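You operate a simulated robot arm through the tools that you are given. There is no shell and no other tool.

You run a simulated robot arm. Do the job below in one go: nothing can be reset, and whatever is moved stays where it is left.

Task
Swap the empty cartridge for the one with the earlier date.
Fine: the earlier of the two in the stand; clip it in; the empty one goes in the free middle well; no print; clamps and latch stay.

Only the result counts: the job must be done as asked and must still hold three seconds after the hand-in. Knocking over, shifting, dropping, spilling or breaking anything else fails it.

Robot
A 6-joint arm with a two-finger gripper, fixed in place. Base frame: the origin is at the foot of the arm, x ahead of it, y to its left, z up. Lengths are in m, angles in degrees, forces in N, time in s.
Its first joint turns from -166.0 to 166.0 degrees. Payload 2.54 kg.
The TCP is the grasp point between the finger pads, 0.03 m short of the fingertips. In the tool frame z runs along the fingers and y along their closing line. Largest opening 0.116 m; the body of the gripper starts 0.095 m behind the TCP.
Orientation is that of the tool frame in the base frame, as a unit quaternion [x, y, z, w]. With the fingers straight down and closing along the base's y, the tool's x points along the base's -x, its y along +y and its z along -z.

Tools
- The arm moves only by the tool drive_tool. Its argument "deltas" is a list that holds one entry, the list of rows, each a list of 7 numbers: the shift along the tool's x, y, z in units of 40 mm (1.0 is 40 mm), then the turn, a rotation vector about the tool's x, y, z in units of 6 degrees (1.0 is 6 degrees), then the closure, from 0 (fully open) to 1 (shut). In form: [[[dx, dy, dz, wx, wy, wz, jaw], ...]]. A call has 1 to 20 rows; each row shifts and turns the commanded pose from where the row before left it, along the tool's axes as they then stand. A call with a number of a shift or a turn outside -1 to 1 is refused whole. Rows are played at 5 a second. More than 0.05 m and 8.6 degrees between two rows, or a gripper value outside its range, and nothing of the call is played. Where a pose cannot be reached the arm comes as near as it can. A force on the tool above 60 N (or 10 N above the force at the start of the call, whichever is more), or a blocked arm, ends the call early, and 0.2 s more pass. The fingers move at their own pace (about 0.072 m/s each) and stop on an object; they squeeze with about 42 N. The grip force told is the motor's: it shows also when the fingers shut on nothing. Time passes only in rows, and 0.2 s behind the last, so rows that do not move let the fingers close. It gives the time, the measured TCP pose, the force on the tool (base axes), the opening and the grip force at its end, in the units of the frame above (readings bear some noise), with the torque about the TCP (base axes, N m) and any sound that the robot's microphone picked up, and new pictures: "show" is both (left out), scene, wrist or none.
- Cameras (640 x 400 px; columns grow to the right, rows downward): "scene" is fixed at [0.2175, 0.6485, 1.5669]; the picture's right is [-0.90, -0.44, 0.00], its down [-0.18, 0.36, -0.92] and it looks along [0.41, -0.82, -0.40] (base axes); focal length 317 px, centre (320, 200). "wrist" rides on the gripper at [0.069, -0.015, -0.122] in the tool frame; the picture's right is [0.21, 0.98, 0.00], its down [-0.83, 0.18, -0.53] and it looks along [-0.52, 0.12, 0.85] (tool axes); focal length 251 px, centre (320, 200). There is no depth. A picture from a camera that has moved, and an enlarged one, comes with that camera's place and axes in the base frame and with its lens.
- enlarge(camera, box): a new picture of the part [left, top, right, bottom] of that camera's present view, enlarged. The clock stands still meanwhile.
- finish_job(): hands the job in; it is judged then, once.

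Places have to be worked out from the pictures, the camera data and where the tool is seen. Open the gripper and draw the arm clear of the work before you hand the job in, unless the task says otherwise.

The tools are called as a command line: name --argument value ..., lists and objects as JSON in quotes. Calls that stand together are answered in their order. drive_tool: Moves the arm, as the interface text tells. Its arguments: {"type":"object","properties":{"deltas":{"type":"array","items":{"type":"array","items":{"type":"array","items":{"type":"number"}}}},"show":{"type":"string","enum":["both","scene","wrist","none"]}},"required":["deltas"]} The other tools are called the same way: enlarge (camera, box) takes an enlarged picture of a part of a camera's view; finish_job () hands the job in.

At the start:

```text
time_s: 0.0
position: [0.4326, -0.0217, 1.3761]
tcp_rot: [0.0, 1.0, -0.001, 0.001]
wrist_force: [-0.2, -0.1, -0.1]
wrist_torque: [-0.01, 0.0, 0.0]
grip_width: 0.1161
grip_force: 0.1
```

scene: 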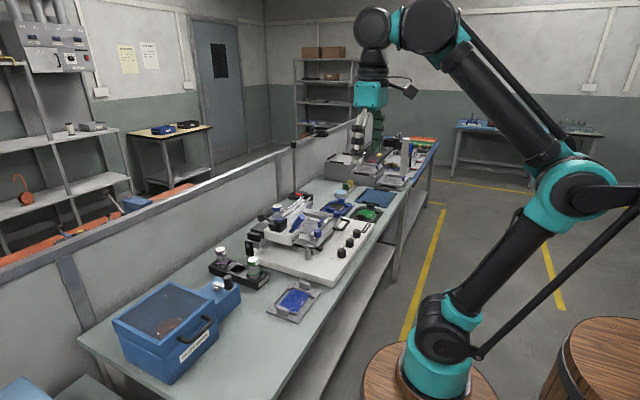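
wrist: 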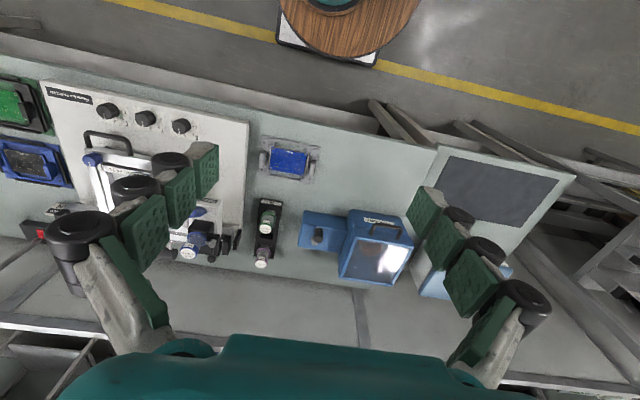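

I'll start by looking closer at the bench in both camera views to find the stand, the cartridges and the printer-like device.

enlarge --camera "scene" --box '[200, 180, 400, 305]'

enlarge --camera "wrist" --box '[40, 80, 330, 280]'

enlarge --camera "scene" --box '[180, 230, 340, 330]'

```text
3.20 times, centred on (300, 242) of scene
camera zoom: at [0.2175, 0.6485, 1.5669], right [-0.9, -0.44, 0.0], down [-0.18, 0.36, -0.92], along [0.41, -0.82, -0.4], focal length 1015 px, centre (384, 64)
```

zoom: 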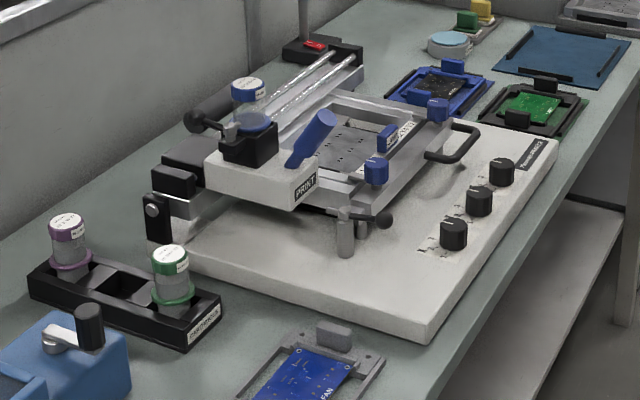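

```text
2.00 times, centred on (185, 180) of wrist
camera zoom: at [0.3643, -0.037, 1.4998], right [-0.21, 0.98, 0.0], down [0.83, 0.18, 0.53], along [0.52, 0.11, -0.84], focal length 503 px, centre (590, 240)
```

zoom: 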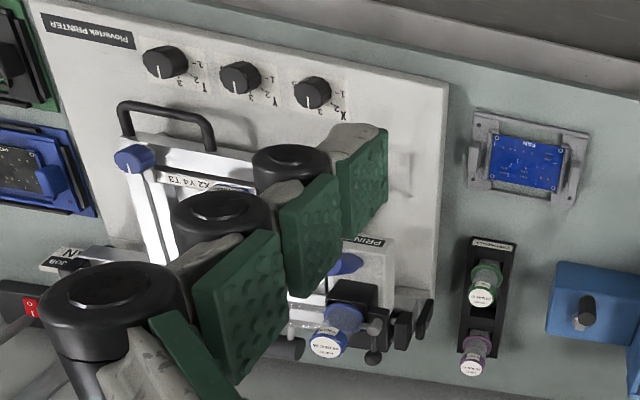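

```text
4.00 times, centred on (260, 280) of scene
camera zoom: at [0.2175, 0.6485, 1.5669], right [-0.9, -0.44, 0.0], down [-0.18, 0.36, -0.92], along [0.41, -0.82, -0.4], focal length 1269 px, centre (560, -120)
```

zoom: 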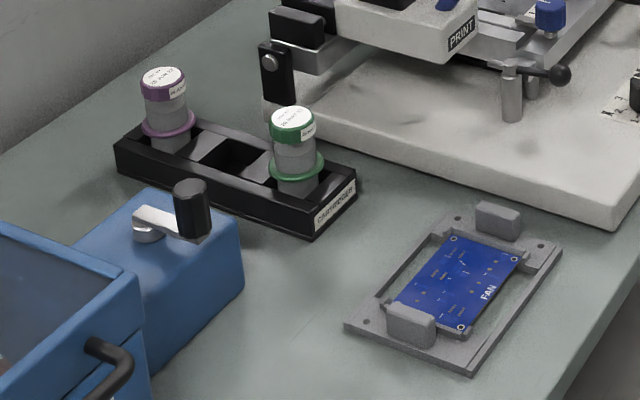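

The stand holds a purple-capped and a green-capped cartridge with the middle well empty. The blue-capped one is in the head. I'll zoom in to read the labels.

enlarge --camera "scene" --box '[210, 242, 242, 262]'

enlarge --camera "scene" --box '[242, 252, 274, 272]'

enlarge --camera "scene" --box '[240, 195, 320, 245]'

enlarge --camera "wrist" --box '[250, 200, 290, 275]'

enlarge --camera "wrist" --box '[170, 190, 250, 265]'

```text
16.00 times, centred on (226, 252) of scene
camera zoom: at [0.2175, 0.6485, 1.5669], right [-0.9, -0.44, 0.0], down [-0.18, 0.36, -0.92], along [0.41, -0.82, -0.4], focal length 5075 px, centre (1824, -632)
```

zoom: 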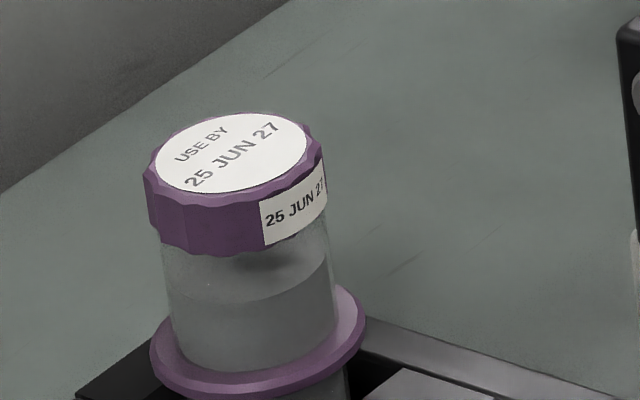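

```text
16.00 times, centred on (258, 262) of scene
camera zoom: at [0.2175, 0.6485, 1.5669], right [-0.9, -0.44, 0.0], down [-0.18, 0.36, -0.92], along [0.41, -0.82, -0.4], focal length 5075 px, centre (1312, -792)
```

zoom: 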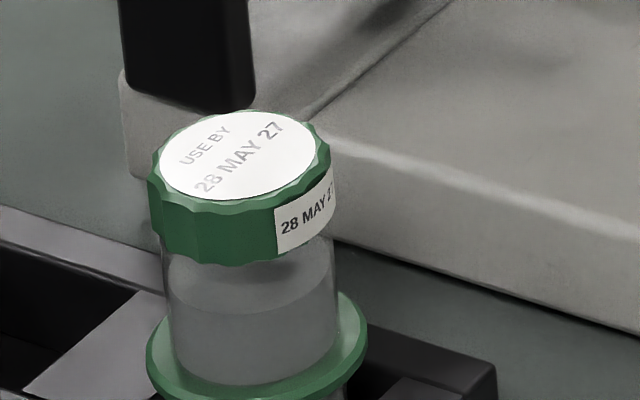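

```text
8.00 times, centred on (280, 220) of scene
camera zoom: at [0.2175, 0.6485, 1.5669], right [-0.9, -0.44, 0.0], down [-0.18, 0.36, -0.92], along [0.41, -0.82, -0.4], focal length 2538 px, centre (640, 40)
```

zoom: 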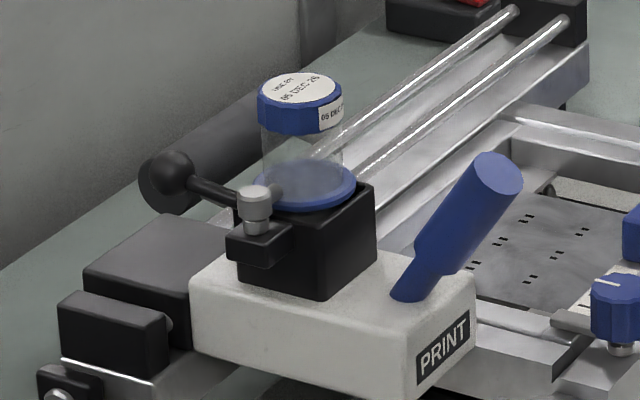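

```text
5.33 times, centred on (270, 238) of wrist
camera zoom: at [0.3643, -0.037, 1.4998], right [-0.21, 0.98, 0.0], down [0.83, 0.18, 0.53], along [0.52, 0.11, -0.84], focal length 1341 px, centre (587, 0)
```

zoom: 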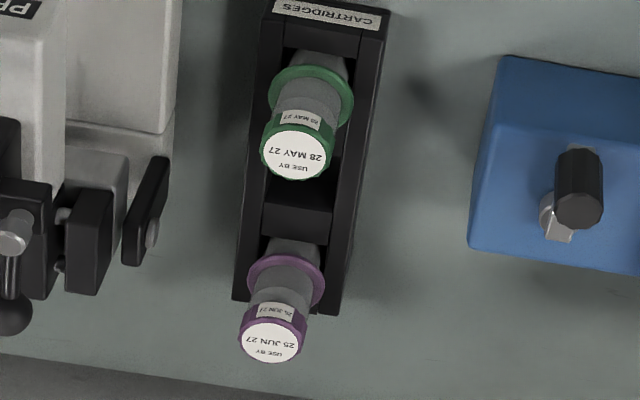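

```text
5.33 times, centred on (210, 228) of wrist
camera zoom: at [0.3643, -0.037, 1.4998], right [-0.21, 0.98, 0.0], down [0.83, 0.18, 0.53], along [0.52, 0.11, -0.84], focal length 1341 px, centre (907, 53)
```

zoom: 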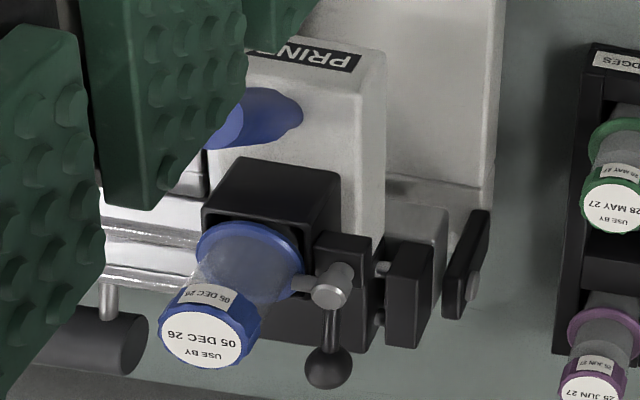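

The stand shows green "28 MAY 27" and purple "25 JUN 27". The cartridge in the head is blue "05 DEC 26" and looks empty, so green is the one to fit. I triangulate the green cap top at about (0.857,-0.097,0.920), the blue cap top at about (0.850,-0.256,1.064) and the middle well at about (0.932,-0.098). I'll move above the head to see how its holder and lever work.

drive_tool --deltas '[[[-0.725, -0.475, 0.325, 0, 0, 0, 0], [-0.725, -0.475, 0.325, 0, 0, 0, 0], [-0.725, -0.475, 0.325, 0, 0, 0, 0], [-0.725, -0.475, 0.325, 0, 0, 0, 0], [-0.725, -0.475, 0.325, 0, 0, 0, 0], [-0.725, -0.475, 0.325, 0, 0, 0, 0], [-0.725, -0.475, 0.325, 0, 0, 0, 0], [-0.725, -0.475, 0.325, 0, 0, 0, 0], [-0.725, -0.475, 0.325, 0, 0, 0, 0], [-0.725, -0.475, 0.325, 0, 0, 0, 0], [-0.725, -0.475, 0.325, 0, 0, 0, 0], [-0.725, -0.475, 0.325, 0, 0, 0, 0]]]' --show "both"

```text
time_s: 2.6
position: [0.7794, -0.2492, 1.2223]
tcp_rot: [0.0, 1.0, -0.002, 0.001]
wrist_force: [-0.6, -0.4, 0.2]
wrist_torque: [-0.02, -0.05, 0.01]
grip_width: 0.1158
grip_force: 0.0
camera wrist: at [0.7116, -0.2647, 1.3444], right [-0.22, 0.98, 0.0], down [0.82, 0.18, 0.53], along [0.52, 0.11, -0.84], focal length 251 px, centre (320, 200)
```

scene: 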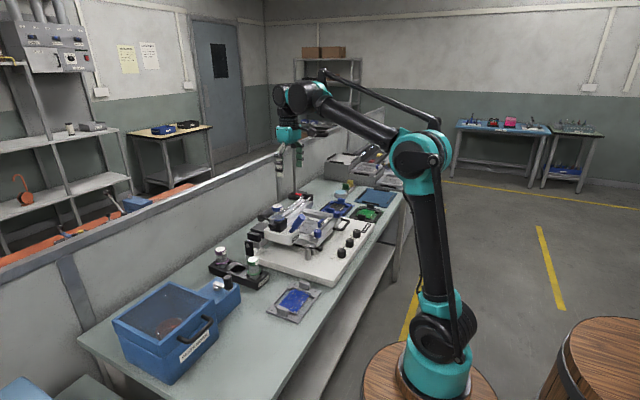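
wrist: 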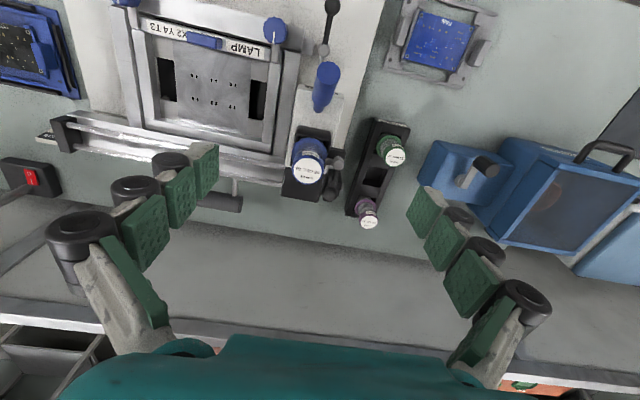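

The head is now in clear view. I'll zoom in on the holder and lever.

enlarge --camera "wrist" --box '[270, 110, 366, 220]'

enlarge --camera "scene" --box '[250, 195, 300, 235]'

enlarge --camera "wrist" --box '[330, 110, 430, 240]'

```text
3.64 times, centred on (318, 165) of wrist
camera zoom: at [0.7116, -0.2647, 1.3444], right [-0.22, 0.98, 0.0], down [0.82, 0.18, 0.53], along [0.52, 0.11, -0.84], focal length 914 px, centre (327, 327)
```

zoom: 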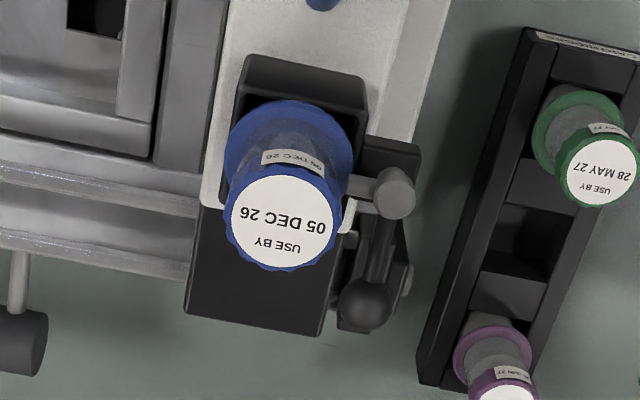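

```text
10.00 times, centred on (275, 215) of scene
camera zoom: at [0.2175, 0.6485, 1.5669], right [-0.9, -0.44, 0.0], down [-0.18, 0.36, -0.92], along [0.41, -0.82, -0.4], focal length 3172 px, centre (770, 50)
```

zoom: 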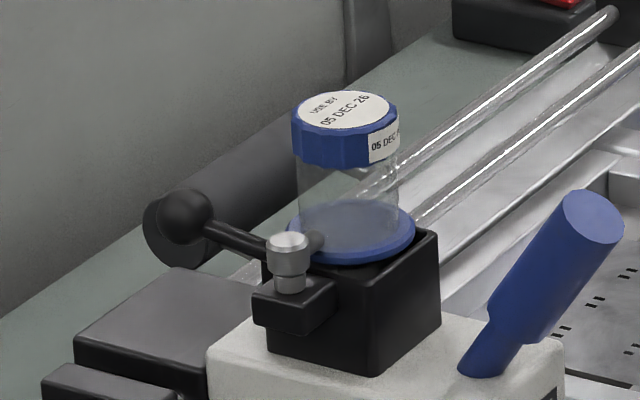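

```text
3.08 times, centred on (380, 175) of wrist
camera zoom: at [0.7116, -0.2647, 1.3444], right [-0.22, 0.98, 0.0], down [0.82, 0.18, 0.53], along [0.52, 0.11, -0.84], focal length 774 px, centre (135, 277)
```

zoom: 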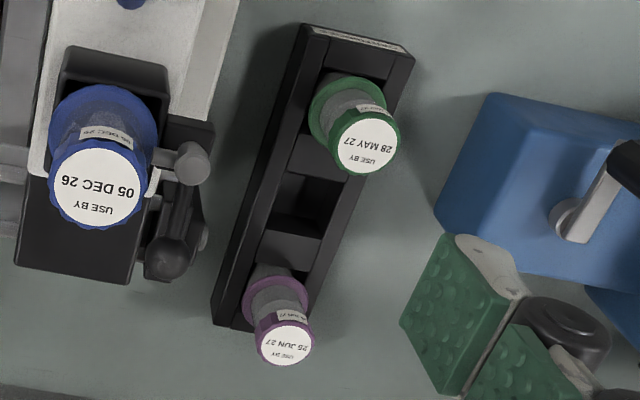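

The holder has a pivoting clip. A metal tongue points from the pivot, at about (0.841,-0.211,1.034), over the blue cartridge's flange, and a ball-ended handle points to +x with its ball at about (0.888,-0.211,1.035). I'll need to swing the handle toward +y to release it and swing it back afterwards. Next I move above the ball with a narrower jaw for a closer view.

drive_tool --deltas '[[[-0.679, 0.239, 0.5, 0, 0, 0, 0.6], [-0.679, 0.239, 0.5, 0, 0, 0, 0.6], [-0.679, 0.239, 0.5, 0, 0, 0, 0.6], [-0.679, 0.239, 0.5, 0, 0, 0, 0.6], [0, 0, 0, 0, 0, 0, 0.6]]]' --show "both"

```text
time_s: 3.8
position: [0.8889, -0.2114, 1.1411]
tcp_rot: [0.0, 1.0, -0.001, 0.001]
wrist_force: [0.1, 0.9, 0.1]
wrist_torque: [0.0, -0.01, 0.03]
grip_width: 0.0464
grip_force: 0.0
camera wrist: at [0.8211, -0.2266, 1.2638], right [-0.21, 0.98, 0.0], down [0.83, 0.18, 0.53], along [0.52, 0.11, -0.84], focal length 251 px, centre (320, 200)
```

scene: 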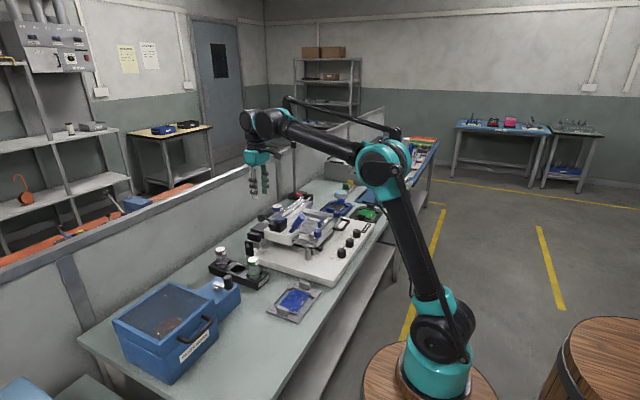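
wrist: 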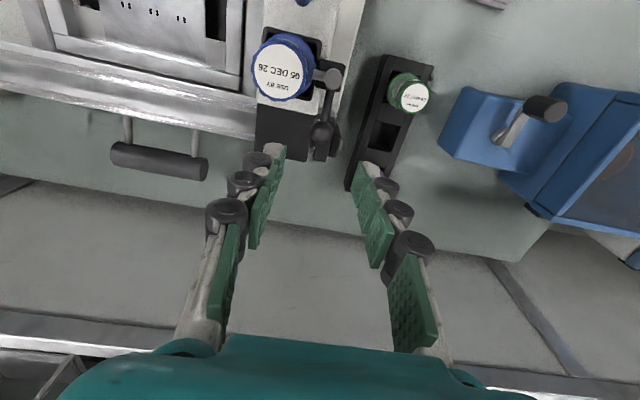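

The ball projects to about (0.888,-0.211) at z 1.035, which agrees with my earlier estimate. I'll zoom in on the clip to check the geometry.

enlarge --camera "wrist" --box '[240, 20, 360, 170]'

enlarge --camera "scene" --box '[235, 180, 299, 220]'

```text
2.67 times, centred on (300, 95) of wrist
camera zoom: at [0.8211, -0.2266, 1.2638], right [-0.21, 0.98, 0.0], down [0.83, 0.18, 0.53], along [0.52, 0.11, -0.84], focal length 670 px, centre (373, 480)
```

zoom: 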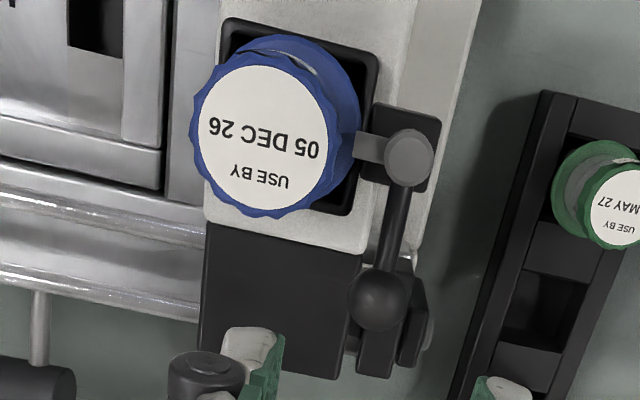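

```text
10.00 times, centred on (267, 200) of scene
camera zoom: at [0.2175, 0.6485, 1.5669], right [-0.9, -0.44, 0.0], down [-0.18, 0.36, -0.92], along [0.41, -0.82, -0.4], focal length 3172 px, centre (850, 200)
```

zoom: 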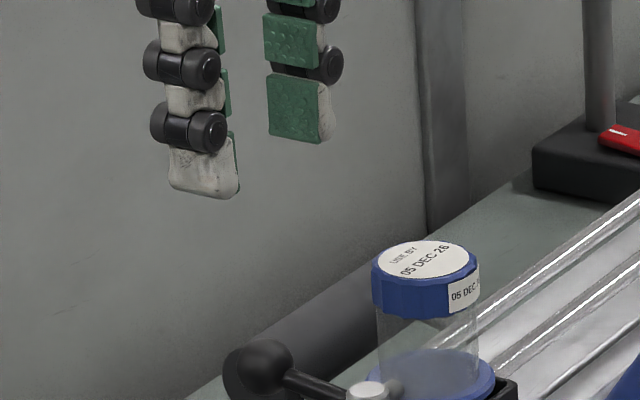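

The cartridge axis is at about (0.8445,-0.2515), the pivot at (0.8444,-0.211) and the ball at (0.888,-0.211,1.035). I'll narrow the jaw to about 34 mm, go down to just above the ball and check the alignment.

drive_tool --deltas '[[[-0.04, 0.01, 0.5, 0, 0, 0, 0.7], [-0.04, 0, 0.5, 0, 0, 0, 0.7], [0, 0, 0.5, 0, 0, 0, 0.7], [0, 0, 0, 0, 0, 0, 0.7]]]' --show "both"

enlarge --camera "wrist" --box '[230, 20, 400, 200]'

enlarge --camera "scene" --box '[235, 190, 299, 230]'

```text
time_s: 4.8
position: [0.893, -0.2122, 1.0814]
tcp_rot: [0.0, 1.0, 0.0, 0.002]
wrist_force: [-0.5, -0.2, -0.3]
wrist_torque: [0.0, 0.0, -0.01]
grip_width: 0.0346
grip_force: 0.1
camera wrist: at [0.8246, -0.2274, 1.2038], right [-0.21, 0.98, 0.0], down [0.83, 0.18, 0.53], along [0.52, 0.11, -0.84], focal length 251 px, centre (320, 200)
```

scene: 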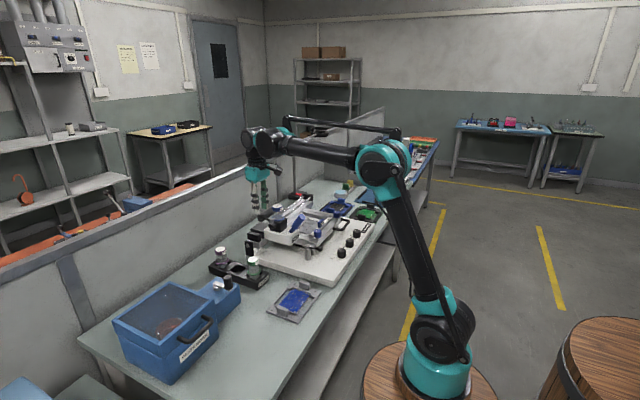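
wrist: 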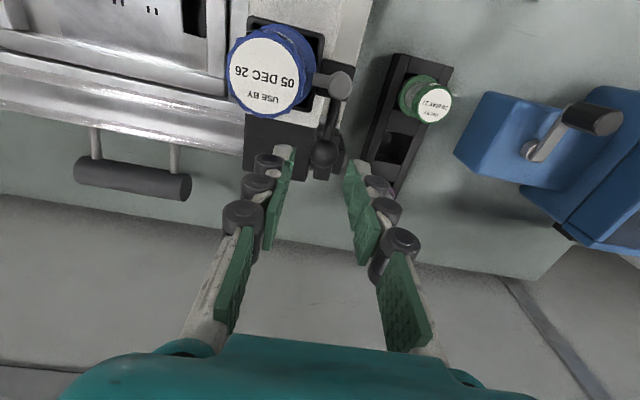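

```text
2.22 times, centred on (315, 110) of wrist
camera zoom: at [0.8246, -0.2274, 1.2038], right [-0.21, 0.98, 0.0], down [0.83, 0.18, 0.53], along [0.52, 0.11, -0.84], focal length 559 px, centre (331, 400)
```

zoom: 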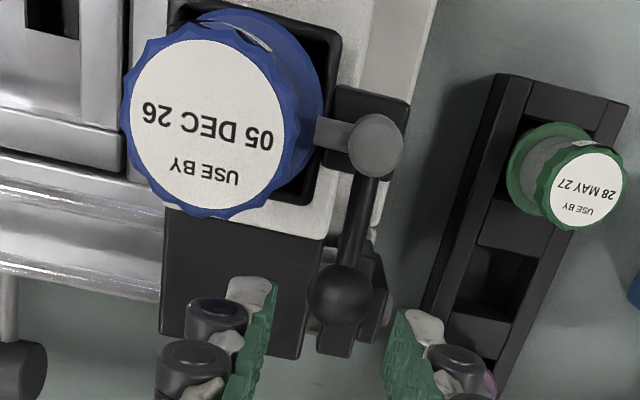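

```text
10.00 times, centred on (267, 210) of scene
camera zoom: at [0.2175, 0.6485, 1.5669], right [-0.9, -0.44, 0.0], down [-0.18, 0.36, -0.92], along [0.41, -0.82, -0.4], focal length 3172 px, centre (850, 100)
```

zoom: 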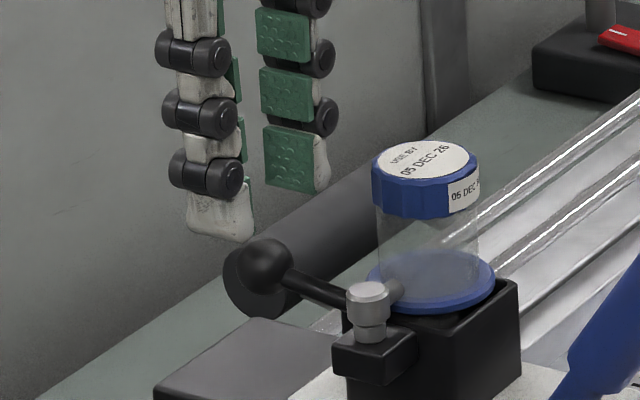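

The ball sits centred between the two fingertips in both views. I'll lower so the fingers straddle it.

drive_tool --deltas '[[[0, 0.03, 0.45, 0, 0, 0, 0.7], [0, 0, 0.45, 0, 0, 0, 0.7], [0, 0, 0, 0, 0, 0, 0.7]]]' --show "both"

enlarge --camera "wrist" --box '[230, 20, 400, 200]'

enlarge --camera "scene" --box '[235, 190, 299, 230]'

```text
time_s: 5.6
position: [0.8937, -0.2113, 1.0439]
tcp_rot: [0.0, 1.0, -0.001, 0.001]
wrist_force: [0.1, -0.2, 0.3]
wrist_torque: [0.01, -0.01, -0.01]
grip_width: 0.0348
grip_force: 0.1
camera wrist: at [0.825, -0.2266, 1.1666], right [-0.21, 0.98, 0.0], down [0.83, 0.18, 0.53], along [0.52, 0.11, -0.84], focal length 251 px, centre (320, 200)
```

scene: 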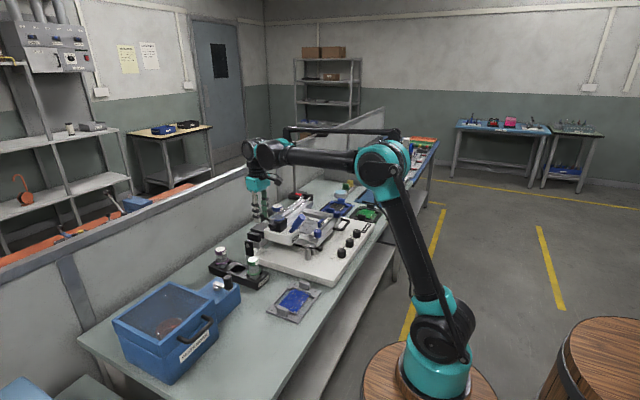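
wrist: 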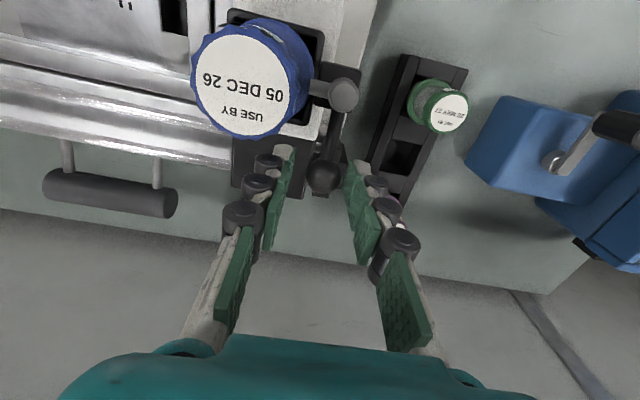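

```text
2.22 times, centred on (315, 110) of wrist
camera zoom: at [0.825, -0.2266, 1.1666], right [-0.21, 0.98, 0.0], down [0.83, 0.18, 0.53], along [0.52, 0.11, -0.84], focal length 559 px, centre (331, 400)
```

zoom: 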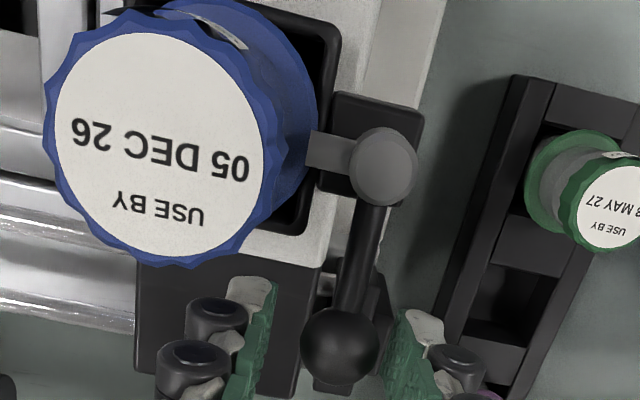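

```text
10.00 times, centred on (267, 210) of scene
camera zoom: at [0.2175, 0.6485, 1.5669], right [-0.9, -0.44, 0.0], down [-0.18, 0.36, -0.92], along [0.41, -0.82, -0.4], focal length 3172 px, centre (850, 100)
```

zoom: 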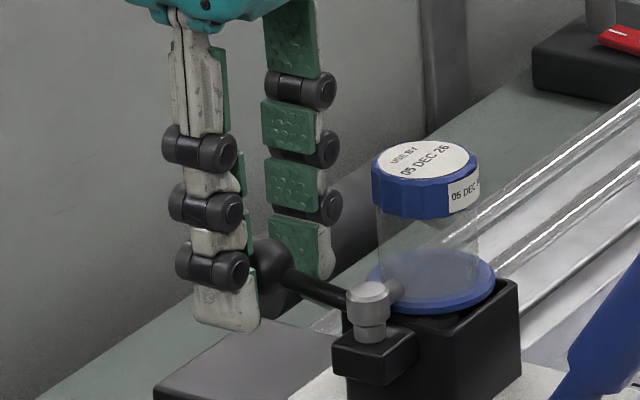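

The fingers straddle the ball. I'll swing the fork about the pivot, counter-clockwise seen from above, turning the tool along with it. The first part is 36° and then I check.

drive_tool --deltas '[[[0.007, 0.128, 0, 0, 0, -1, 0.7], [0.007, 0.128, 0, 0, 0, -1, 0.7], [0.007, 0.128, 0, 0, 0, -1, 0.7], [0.007, 0.128, 0, 0, 0, -1, 0.7], [0.007, 0.128, 0, 0, 0, -1, 0.7], [0.007, 0.128, 0, 0, 0, -1, 0.7]]]' --show "both"

enlarge --camera "wrist" --box '[230, 20, 400, 200]'

enlarge --camera "scene" --box '[235, 190, 299, 230]'

```text
time_s: 7.0
position: [0.8842, -0.183, 1.0465]
tcp_rot: [-0.311, 0.95, -0.001, 0.0]
wrist_force: [1.3, -0.3, 0.3]
wrist_torque: [0.0, 0.01, 0.0]
grip_width: 0.0351
grip_force: 0.3
camera wrist: at [0.8368, -0.2343, 1.1689], right [-0.75, 0.66, 0.0], down [0.56, 0.63, 0.53], along [0.35, 0.4, -0.85], focal length 251 px, centre (320, 200)
```

scene: 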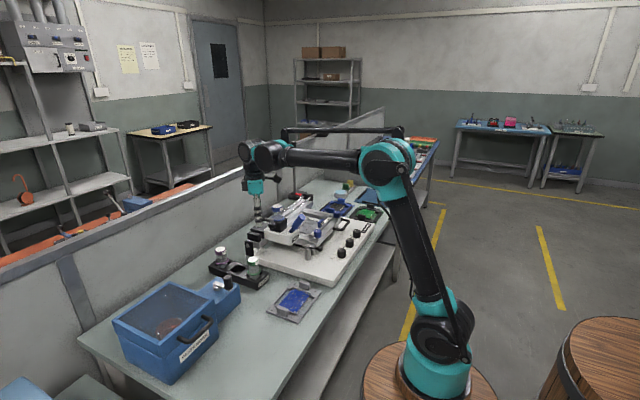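
wrist: 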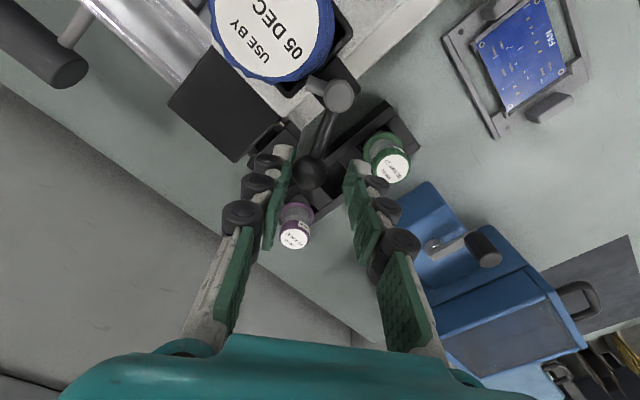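

```text
2.22 times, centred on (315, 110) of wrist
camera zoom: at [0.8368, -0.2343, 1.1689], right [-0.75, 0.66, 0.0], down [0.56, 0.63, 0.53], along [0.35, 0.4, -0.85], focal length 559 px, centre (331, 400)
```

zoom: 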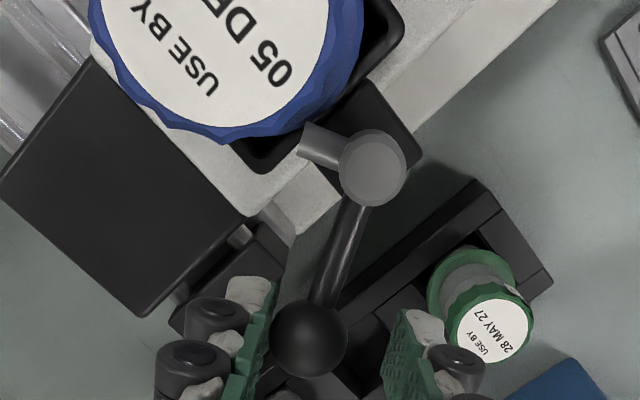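

```text
10.00 times, centred on (267, 210) of scene
camera zoom: at [0.2175, 0.6485, 1.5669], right [-0.9, -0.44, 0.0], down [-0.18, 0.36, -0.92], along [0.41, -0.82, -0.4], focal length 3172 px, centre (850, 100)
```

zoom: 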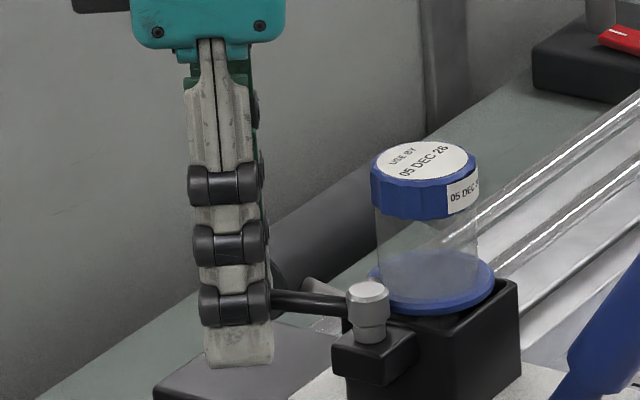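

The lever moves freely with almost no force, and the tongue has started to leave the flange. I'll swing another 42°.

drive_tool --deltas '[[[0.007, 0.128, 0, 0, 0, -1, 0.7], [0.007, 0.128, 0, 0, 0, -1, 0.7], [0.007, 0.128, 0, 0, 0, -1, 0.7], [0.007, 0.128, 0, 0, 0, -1, 0.7], [0.007, 0.128, 0, 0, 0, -1, 0.7], [0.007, 0.128, 0, 0, 0, -1, 0.7], [0.007, 0.128, 0, 0, 0, -1, 0.7]]]' --show "both"

enlarge --camera "wrist" --box '[230, 20, 400, 200]'

enlarge --camera "scene" --box '[235, 190, 299, 230]'

```text
time_s: 8.6
position: [0.8544, -0.1632, 1.0467]
tcp_rot: [-0.63, 0.777, 0.0, 0.0]
wrist_force: [0.1, 0.0, -0.1]
wrist_torque: [0.04, 0.0, -0.04]
grip_width: 0.035
grip_force: 0.3
camera wrist: at [0.8556, -0.2335, 1.1688], right [-1.0, -0.01, 0.0], down [-0.01, 0.85, 0.53], along [0.0, 0.53, -0.85], focal length 251 px, centre (320, 200)
```

scene: 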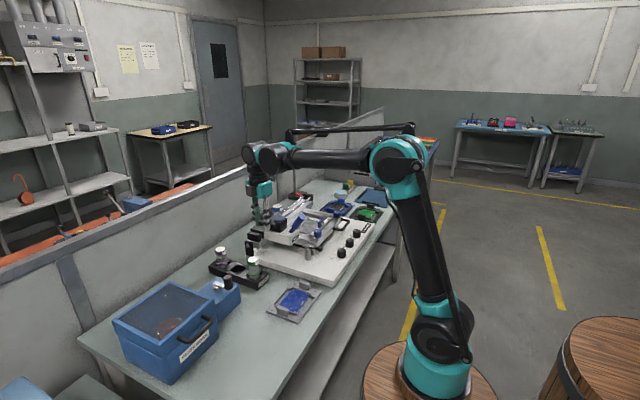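
wrist: 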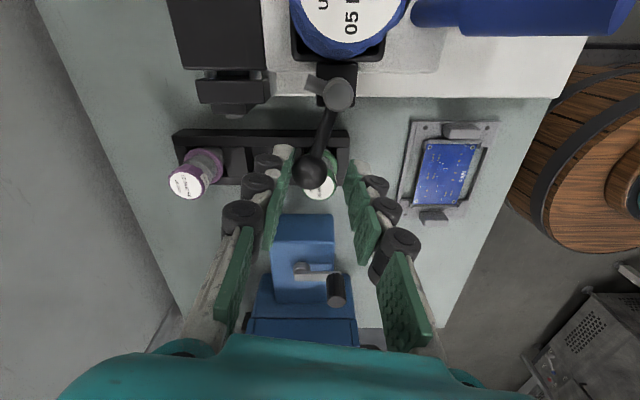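

```text
2.22 times, centred on (315, 110) of wrist
camera zoom: at [0.8556, -0.2335, 1.1688], right [-1.0, -0.01, 0.0], down [-0.01, 0.85, 0.53], along [0.0, 0.53, -0.85], focal length 559 px, centre (331, 400)
```

zoom: 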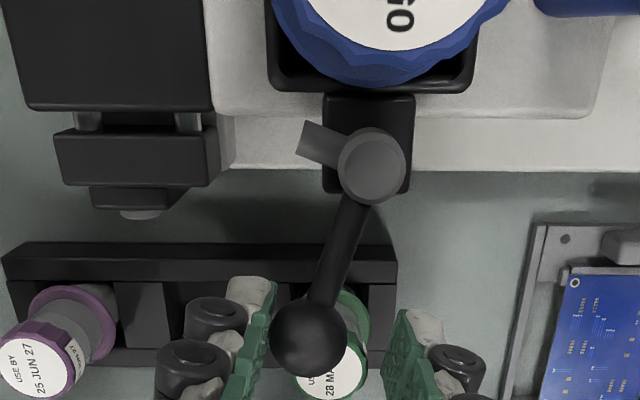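

```text
10.00 times, centred on (267, 210) of scene
camera zoom: at [0.2175, 0.6485, 1.5669], right [-0.9, -0.44, 0.0], down [-0.18, 0.36, -0.92], along [0.41, -0.82, -0.4], focal length 3172 px, centre (850, 100)
```

zoom: 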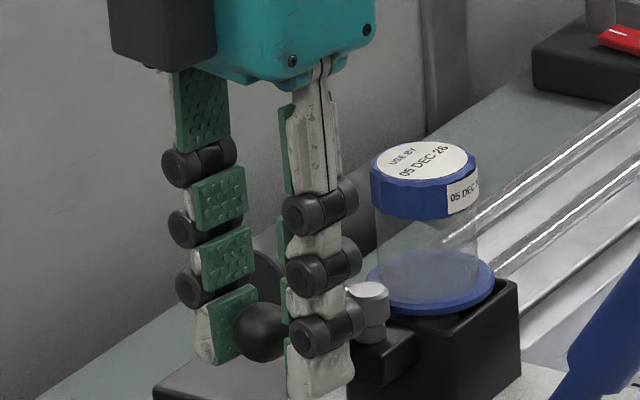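

The lever is at about 68° and the tongue is clear of the flange. I'll add another 18° for margin.

drive_tool --deltas '[[[0.007, 0.128, 0, 0, 0, -1, 0.7], [0.007, 0.128, 0, 0, 0, -1, 0.7], [0.007, 0.128, 0, 0, 0, -1, 0.7], [0, 0, 0, 0, 0, 0, 0.7]]]' --show "both"

enlarge --camera "wrist" --box '[230, 20, 400, 200]'

```text
time_s: 9.6
position: [0.8396, -0.161, 1.0476]
tcp_rot: [0.744, -0.668, 0.002, 0.0]
wrist_force: [0.8, 0.5, -0.4]
wrist_torque: [-0.01, -0.01, -0.01]
grip_width: 0.0348
grip_force: 0.3
camera wrist: at [0.8621, -0.2281, 1.1691], right [-0.95, -0.32, 0.0], down [-0.27, 0.8, 0.53], along [-0.17, 0.51, -0.85], focal length 251 px, centre (320, 200)
```

scene: 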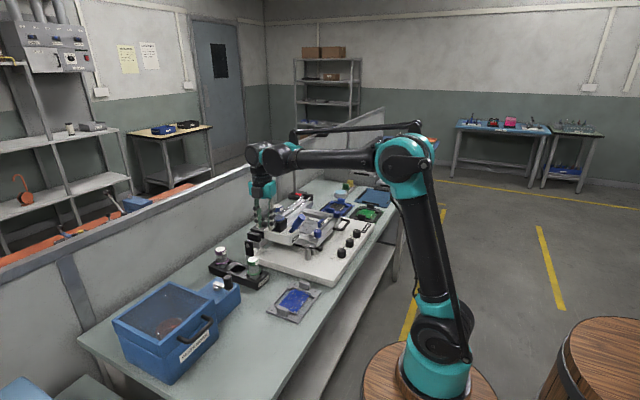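
wrist: 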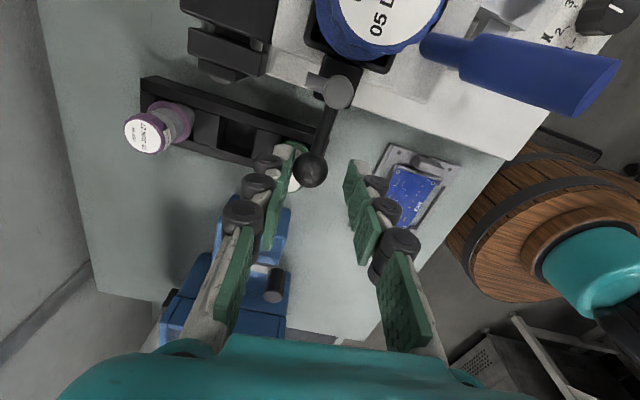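

```text
2.22 times, centred on (315, 110) of wrist
camera zoom: at [0.8621, -0.2281, 1.1691], right [-0.95, -0.32, 0.0], down [-0.27, 0.8, 0.53], along [-0.17, 0.51, -0.85], focal length 559 px, centre (331, 400)
```

zoom: 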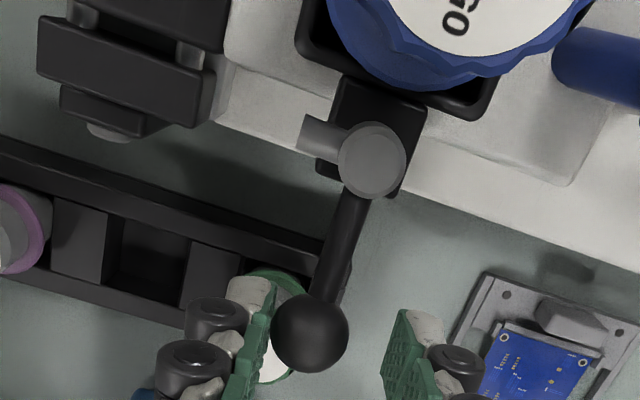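

The lever is now swung open to about 86°. I'll ease off the contact, lift straight up, turn the tool so the jaws close along x and move over the blue cartridge.

drive_tool --deltas '[[[0, -0.12, 0, 0, 0, 0, 0.7], [0, 0, -0.75, 0, 0, 0, 0.7], [0, 0, -0.75, 0, 0, 0, 0.7], [0, 0, -0.75, 0, 0, 0, 0.7], [0, 0, -0.75, 0, 0, 1, 0.5], [0.75, -0.04, 0, 0, 0, 0, 0.3], [0.75, -0.04, 0, 0, 0, 0, 0.3], [0.75, -0.04, 0, 0, 0, 0, 0.3], [0, 0, 0, 0, 0, 0, 0.3]]]' --show "both"

enlarge --camera "wrist" --box '[230, 60, 410, 180]'

enlarge --camera "scene" --box '[235, 185, 315, 235]'

```text
time_s: 11.6
position: [0.8456, -0.2519, 1.1676]
tcp_rot: [0.707, -0.707, 0.002, 0.0]
wrist_force: [-0.2, 1.5, -0.1]
wrist_torque: [-0.03, 0.0, 0.03]
grip_width: 0.0814
grip_force: 0.1
camera wrist: at [0.8622, -0.3204, 1.2907], right [-0.98, -0.21, 0.0], down [-0.18, 0.83, 0.53], along [-0.11, 0.52, -0.85], focal length 251 px, centre (320, 200)
```

scene: 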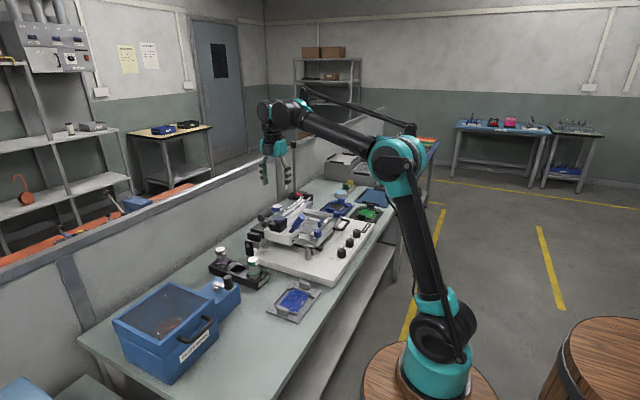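
wrist: 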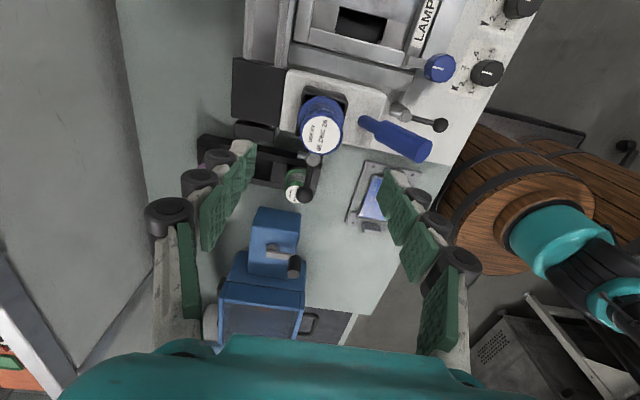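

```text
3.33 times, centred on (320, 120) of wrist
camera zoom: at [0.8622, -0.3204, 1.2907], right [-0.98, -0.21, 0.0], down [-0.18, 0.83, 0.53], along [-0.11, 0.52, -0.85], focal length 838 px, centre (320, 467)
```

zoom: 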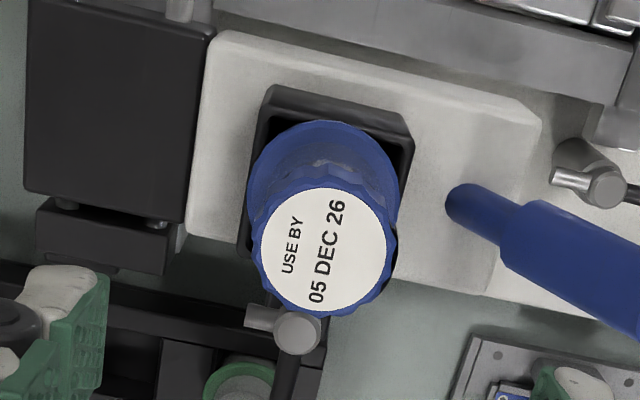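

```text
8.00 times, centred on (275, 210) of scene
camera zoom: at [0.2175, 0.6485, 1.5669], right [-0.9, -0.44, 0.0], down [-0.18, 0.36, -0.92], along [0.41, -0.82, -0.4], focal length 2538 px, centre (680, 120)
```

zoom: 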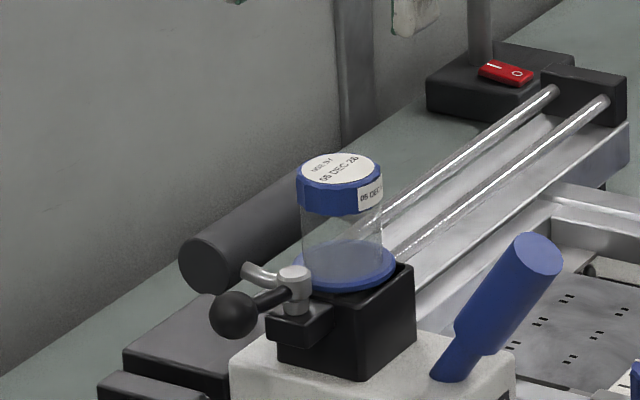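

The lever stays open with the tongue clear. The cap top centre is at about (0.8455,-0.2516,1.069), directly under the tool. I'll narrow the jaw to about 60 mm so it misses the PRINT handle and go partway down.

drive_tool --deltas '[[[0, 0, 0, 0, 0, 0, 0.48], [0, 0, 0.5, 0, 0, 0, 0.48], [0, 0, 0.5, 0, 0, 0, 0.48], [0, 0, 0.5, 0, 0, 0, 0.48], [0, 0, 0.4, 0, 0, 0, 0.48], [0, 0, 0, 0, 0, 0, 0.48]]]' --show "both"

enlarge --camera "wrist" --box '[230, 60, 410, 180]'

enlarge --camera "scene" --box '[235, 185, 315, 235]'

```text
time_s: 13.0
position: [0.8479, -0.2514, 1.0929]
tcp_rot: [0.707, -0.707, 0.001, 0.0]
wrist_force: [0.1, 0.2, 0.7]
wrist_torque: [0.01, -0.02, 0.0]
grip_width: 0.0602
grip_force: 0.1
camera wrist: at [0.8641, -0.3201, 1.2143], right [-0.98, -0.21, 0.0], down [-0.18, 0.83, 0.53], along [-0.11, 0.52, -0.85], focal length 251 px, centre (320, 200)
```

scene: 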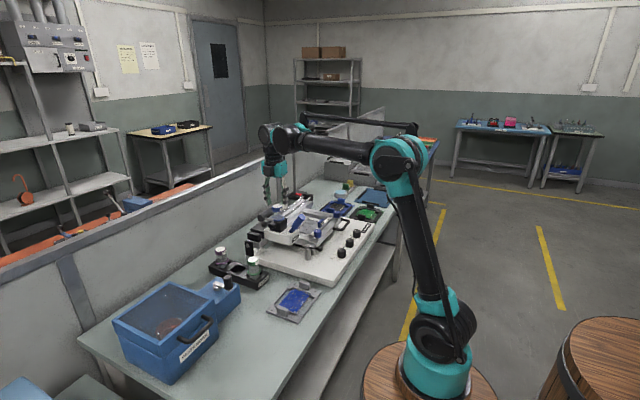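
wrist: 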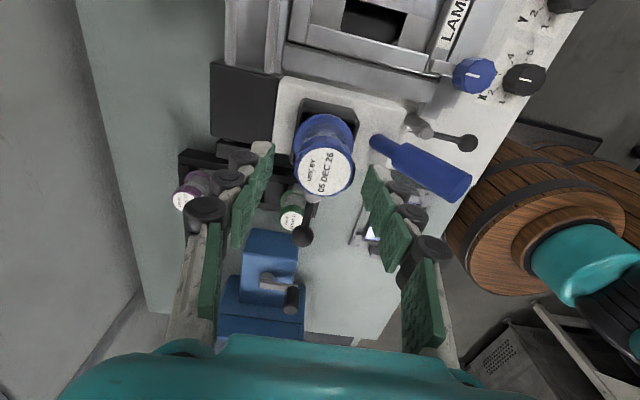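

```text
3.33 times, centred on (320, 120) of wrist
camera zoom: at [0.8641, -0.3201, 1.2143], right [-0.98, -0.21, 0.0], down [-0.18, 0.83, 0.53], along [-0.11, 0.52, -0.85], focal length 838 px, centre (320, 467)
```

zoom: 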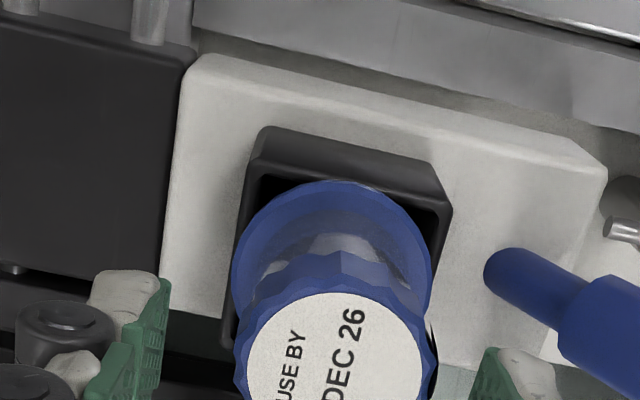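

```text
8.00 times, centred on (275, 210) of scene
camera zoom: at [0.2175, 0.6485, 1.5669], right [-0.9, -0.44, 0.0], down [-0.18, 0.36, -0.92], along [0.41, -0.82, -0.4], focal length 2538 px, centre (680, 120)
```

zoom: 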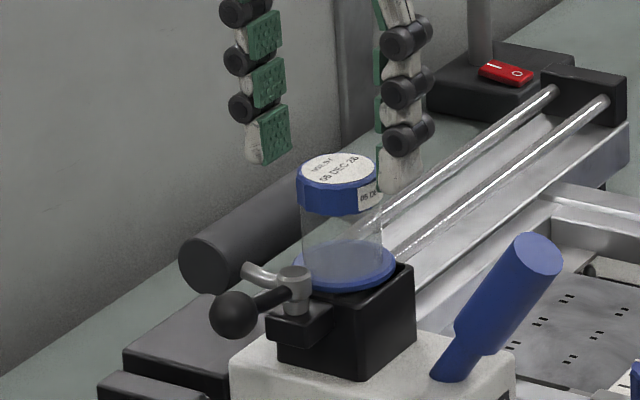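

The cap is centred between the fingers, at about (0.846,-0.252). I'll go down to z≈1.057 and close on it.

drive_tool --deltas '[[[0, 0.02, 0.45, 0, 0, 0, 0.48], [0, 0, 0.45, 0, 0, 0, 0.48], [0, 0, 0, 0, 0, 0, 0.48], [0, 0, 0, 0, 0, 0, 0.75], [0, 0, 0, 0, 0, 0, 0.8], [0, 0, 0, 0, 0, 0, 0.9], [0, 0, 0, 0, 0, 0, 0.9]]]' --show "both"

enlarge --camera "wrist" --box '[230, 80, 410, 200]'

enlarge --camera "scene" --box '[235, 185, 315, 235]'

```text
time_s: 14.6
position: [0.8469, -0.2509, 1.0549]
tcp_rot: [-0.707, 0.708, -0.001, 0.0]
wrist_force: [0.0, 0.3, -0.1]
wrist_torque: [-0.04, 0.0, -0.01]
grip_width: 0.0368
grip_force: 42.2
camera wrist: at [0.8629, -0.3203, 1.1778], right [-0.98, -0.21, 0.0], down [-0.18, 0.83, 0.53], along [-0.11, 0.52, -0.85], focal length 251 px, centre (320, 200)
```

scene: 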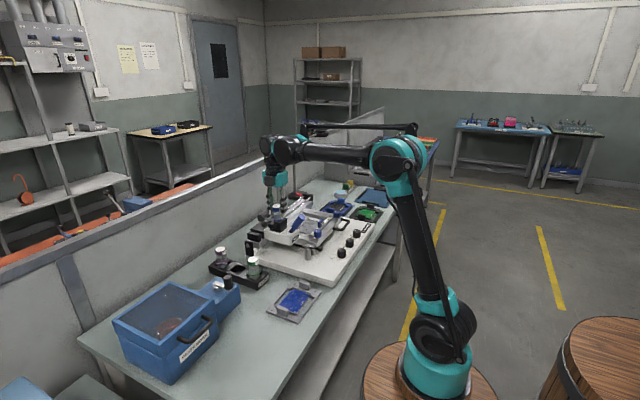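
wrist: 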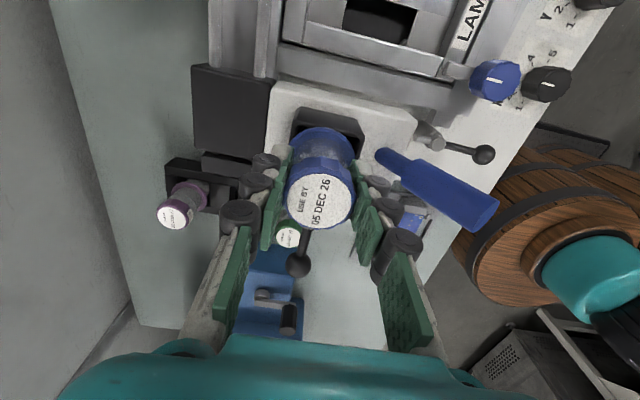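

```text
3.33 times, centred on (320, 140) of wrist
camera zoom: at [0.8629, -0.3203, 1.1778], right [-0.98, -0.21, 0.0], down [-0.18, 0.83, 0.53], along [-0.11, 0.52, -0.85], focal length 838 px, centre (320, 400)
```

zoom: 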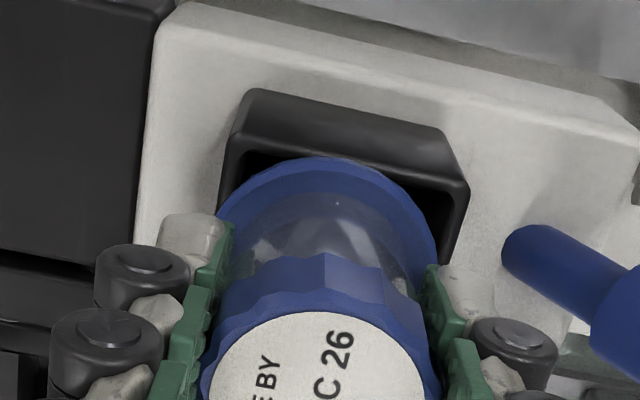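

```text
8.00 times, centred on (275, 210) of scene
camera zoom: at [0.2175, 0.6485, 1.5669], right [-0.9, -0.44, 0.0], down [-0.18, 0.36, -0.92], along [0.41, -0.82, -0.4], focal length 2538 px, centre (680, 120)
```

zoom: 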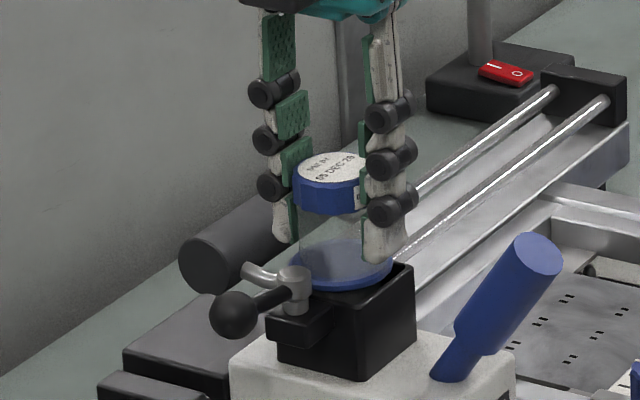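

It's gripped: the opening is 36.8 mm at 42 N. I'll lift slowly straight up and check that it comes out freely.

drive_tool --deltas '[[[0, 0, -0.25, 0, 0, 0, 0.9], [0, 0, -0.25, 0, 0, 0, 0.9], [0, 0, -0.5, 0, 0, 0, 0.9], [0, 0, -0.5, 0, 0, 0, 0.9]]]' --show "both"

enlarge --camera "scene" --box '[235, 175, 315, 235]'

```text
time_s: 15.6
position: [0.8466, -0.2517, 1.1144]
tcp_rot: [-0.707, 0.707, -0.002, 0.0]
wrist_force: [0.1, -0.3, -2.2]
wrist_torque: [-0.01, 0.0, -0.03]
grip_width: 0.037
grip_force: 41.8
camera wrist: at [0.8634, -0.3201, 1.2366], right [-0.98, -0.21, 0.0], down [-0.18, 0.83, 0.53], along [-0.11, 0.52, -0.85], focal length 251 px, centre (320, 200)
```

scene: 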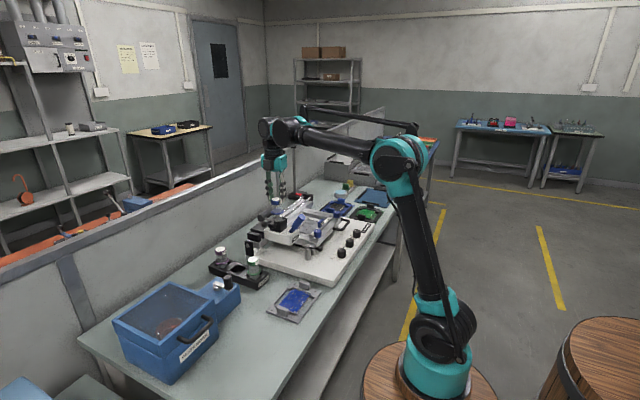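
wrist: 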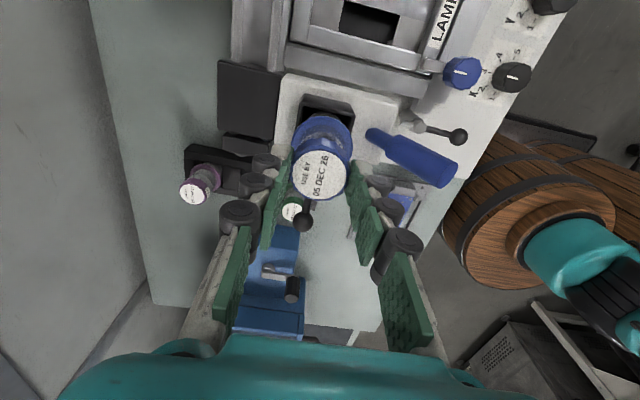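

```text
6.67 times, centred on (275, 205) of scene
camera zoom: at [0.2175, 0.6485, 1.5669], right [-0.9, -0.44, 0.0], down [-0.18, 0.36, -0.92], along [0.41, -0.82, -0.4], focal length 2115 px, centre (620, 167)
```

zoom: 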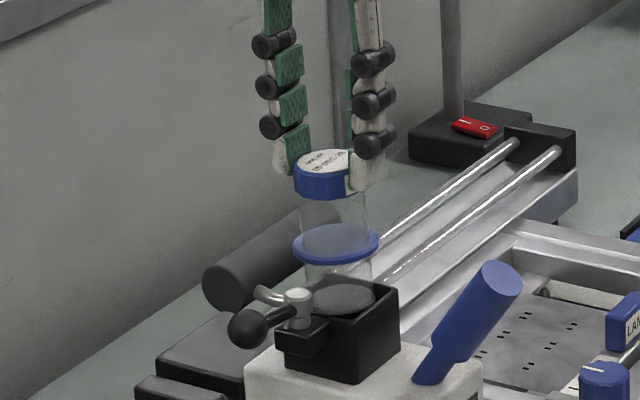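

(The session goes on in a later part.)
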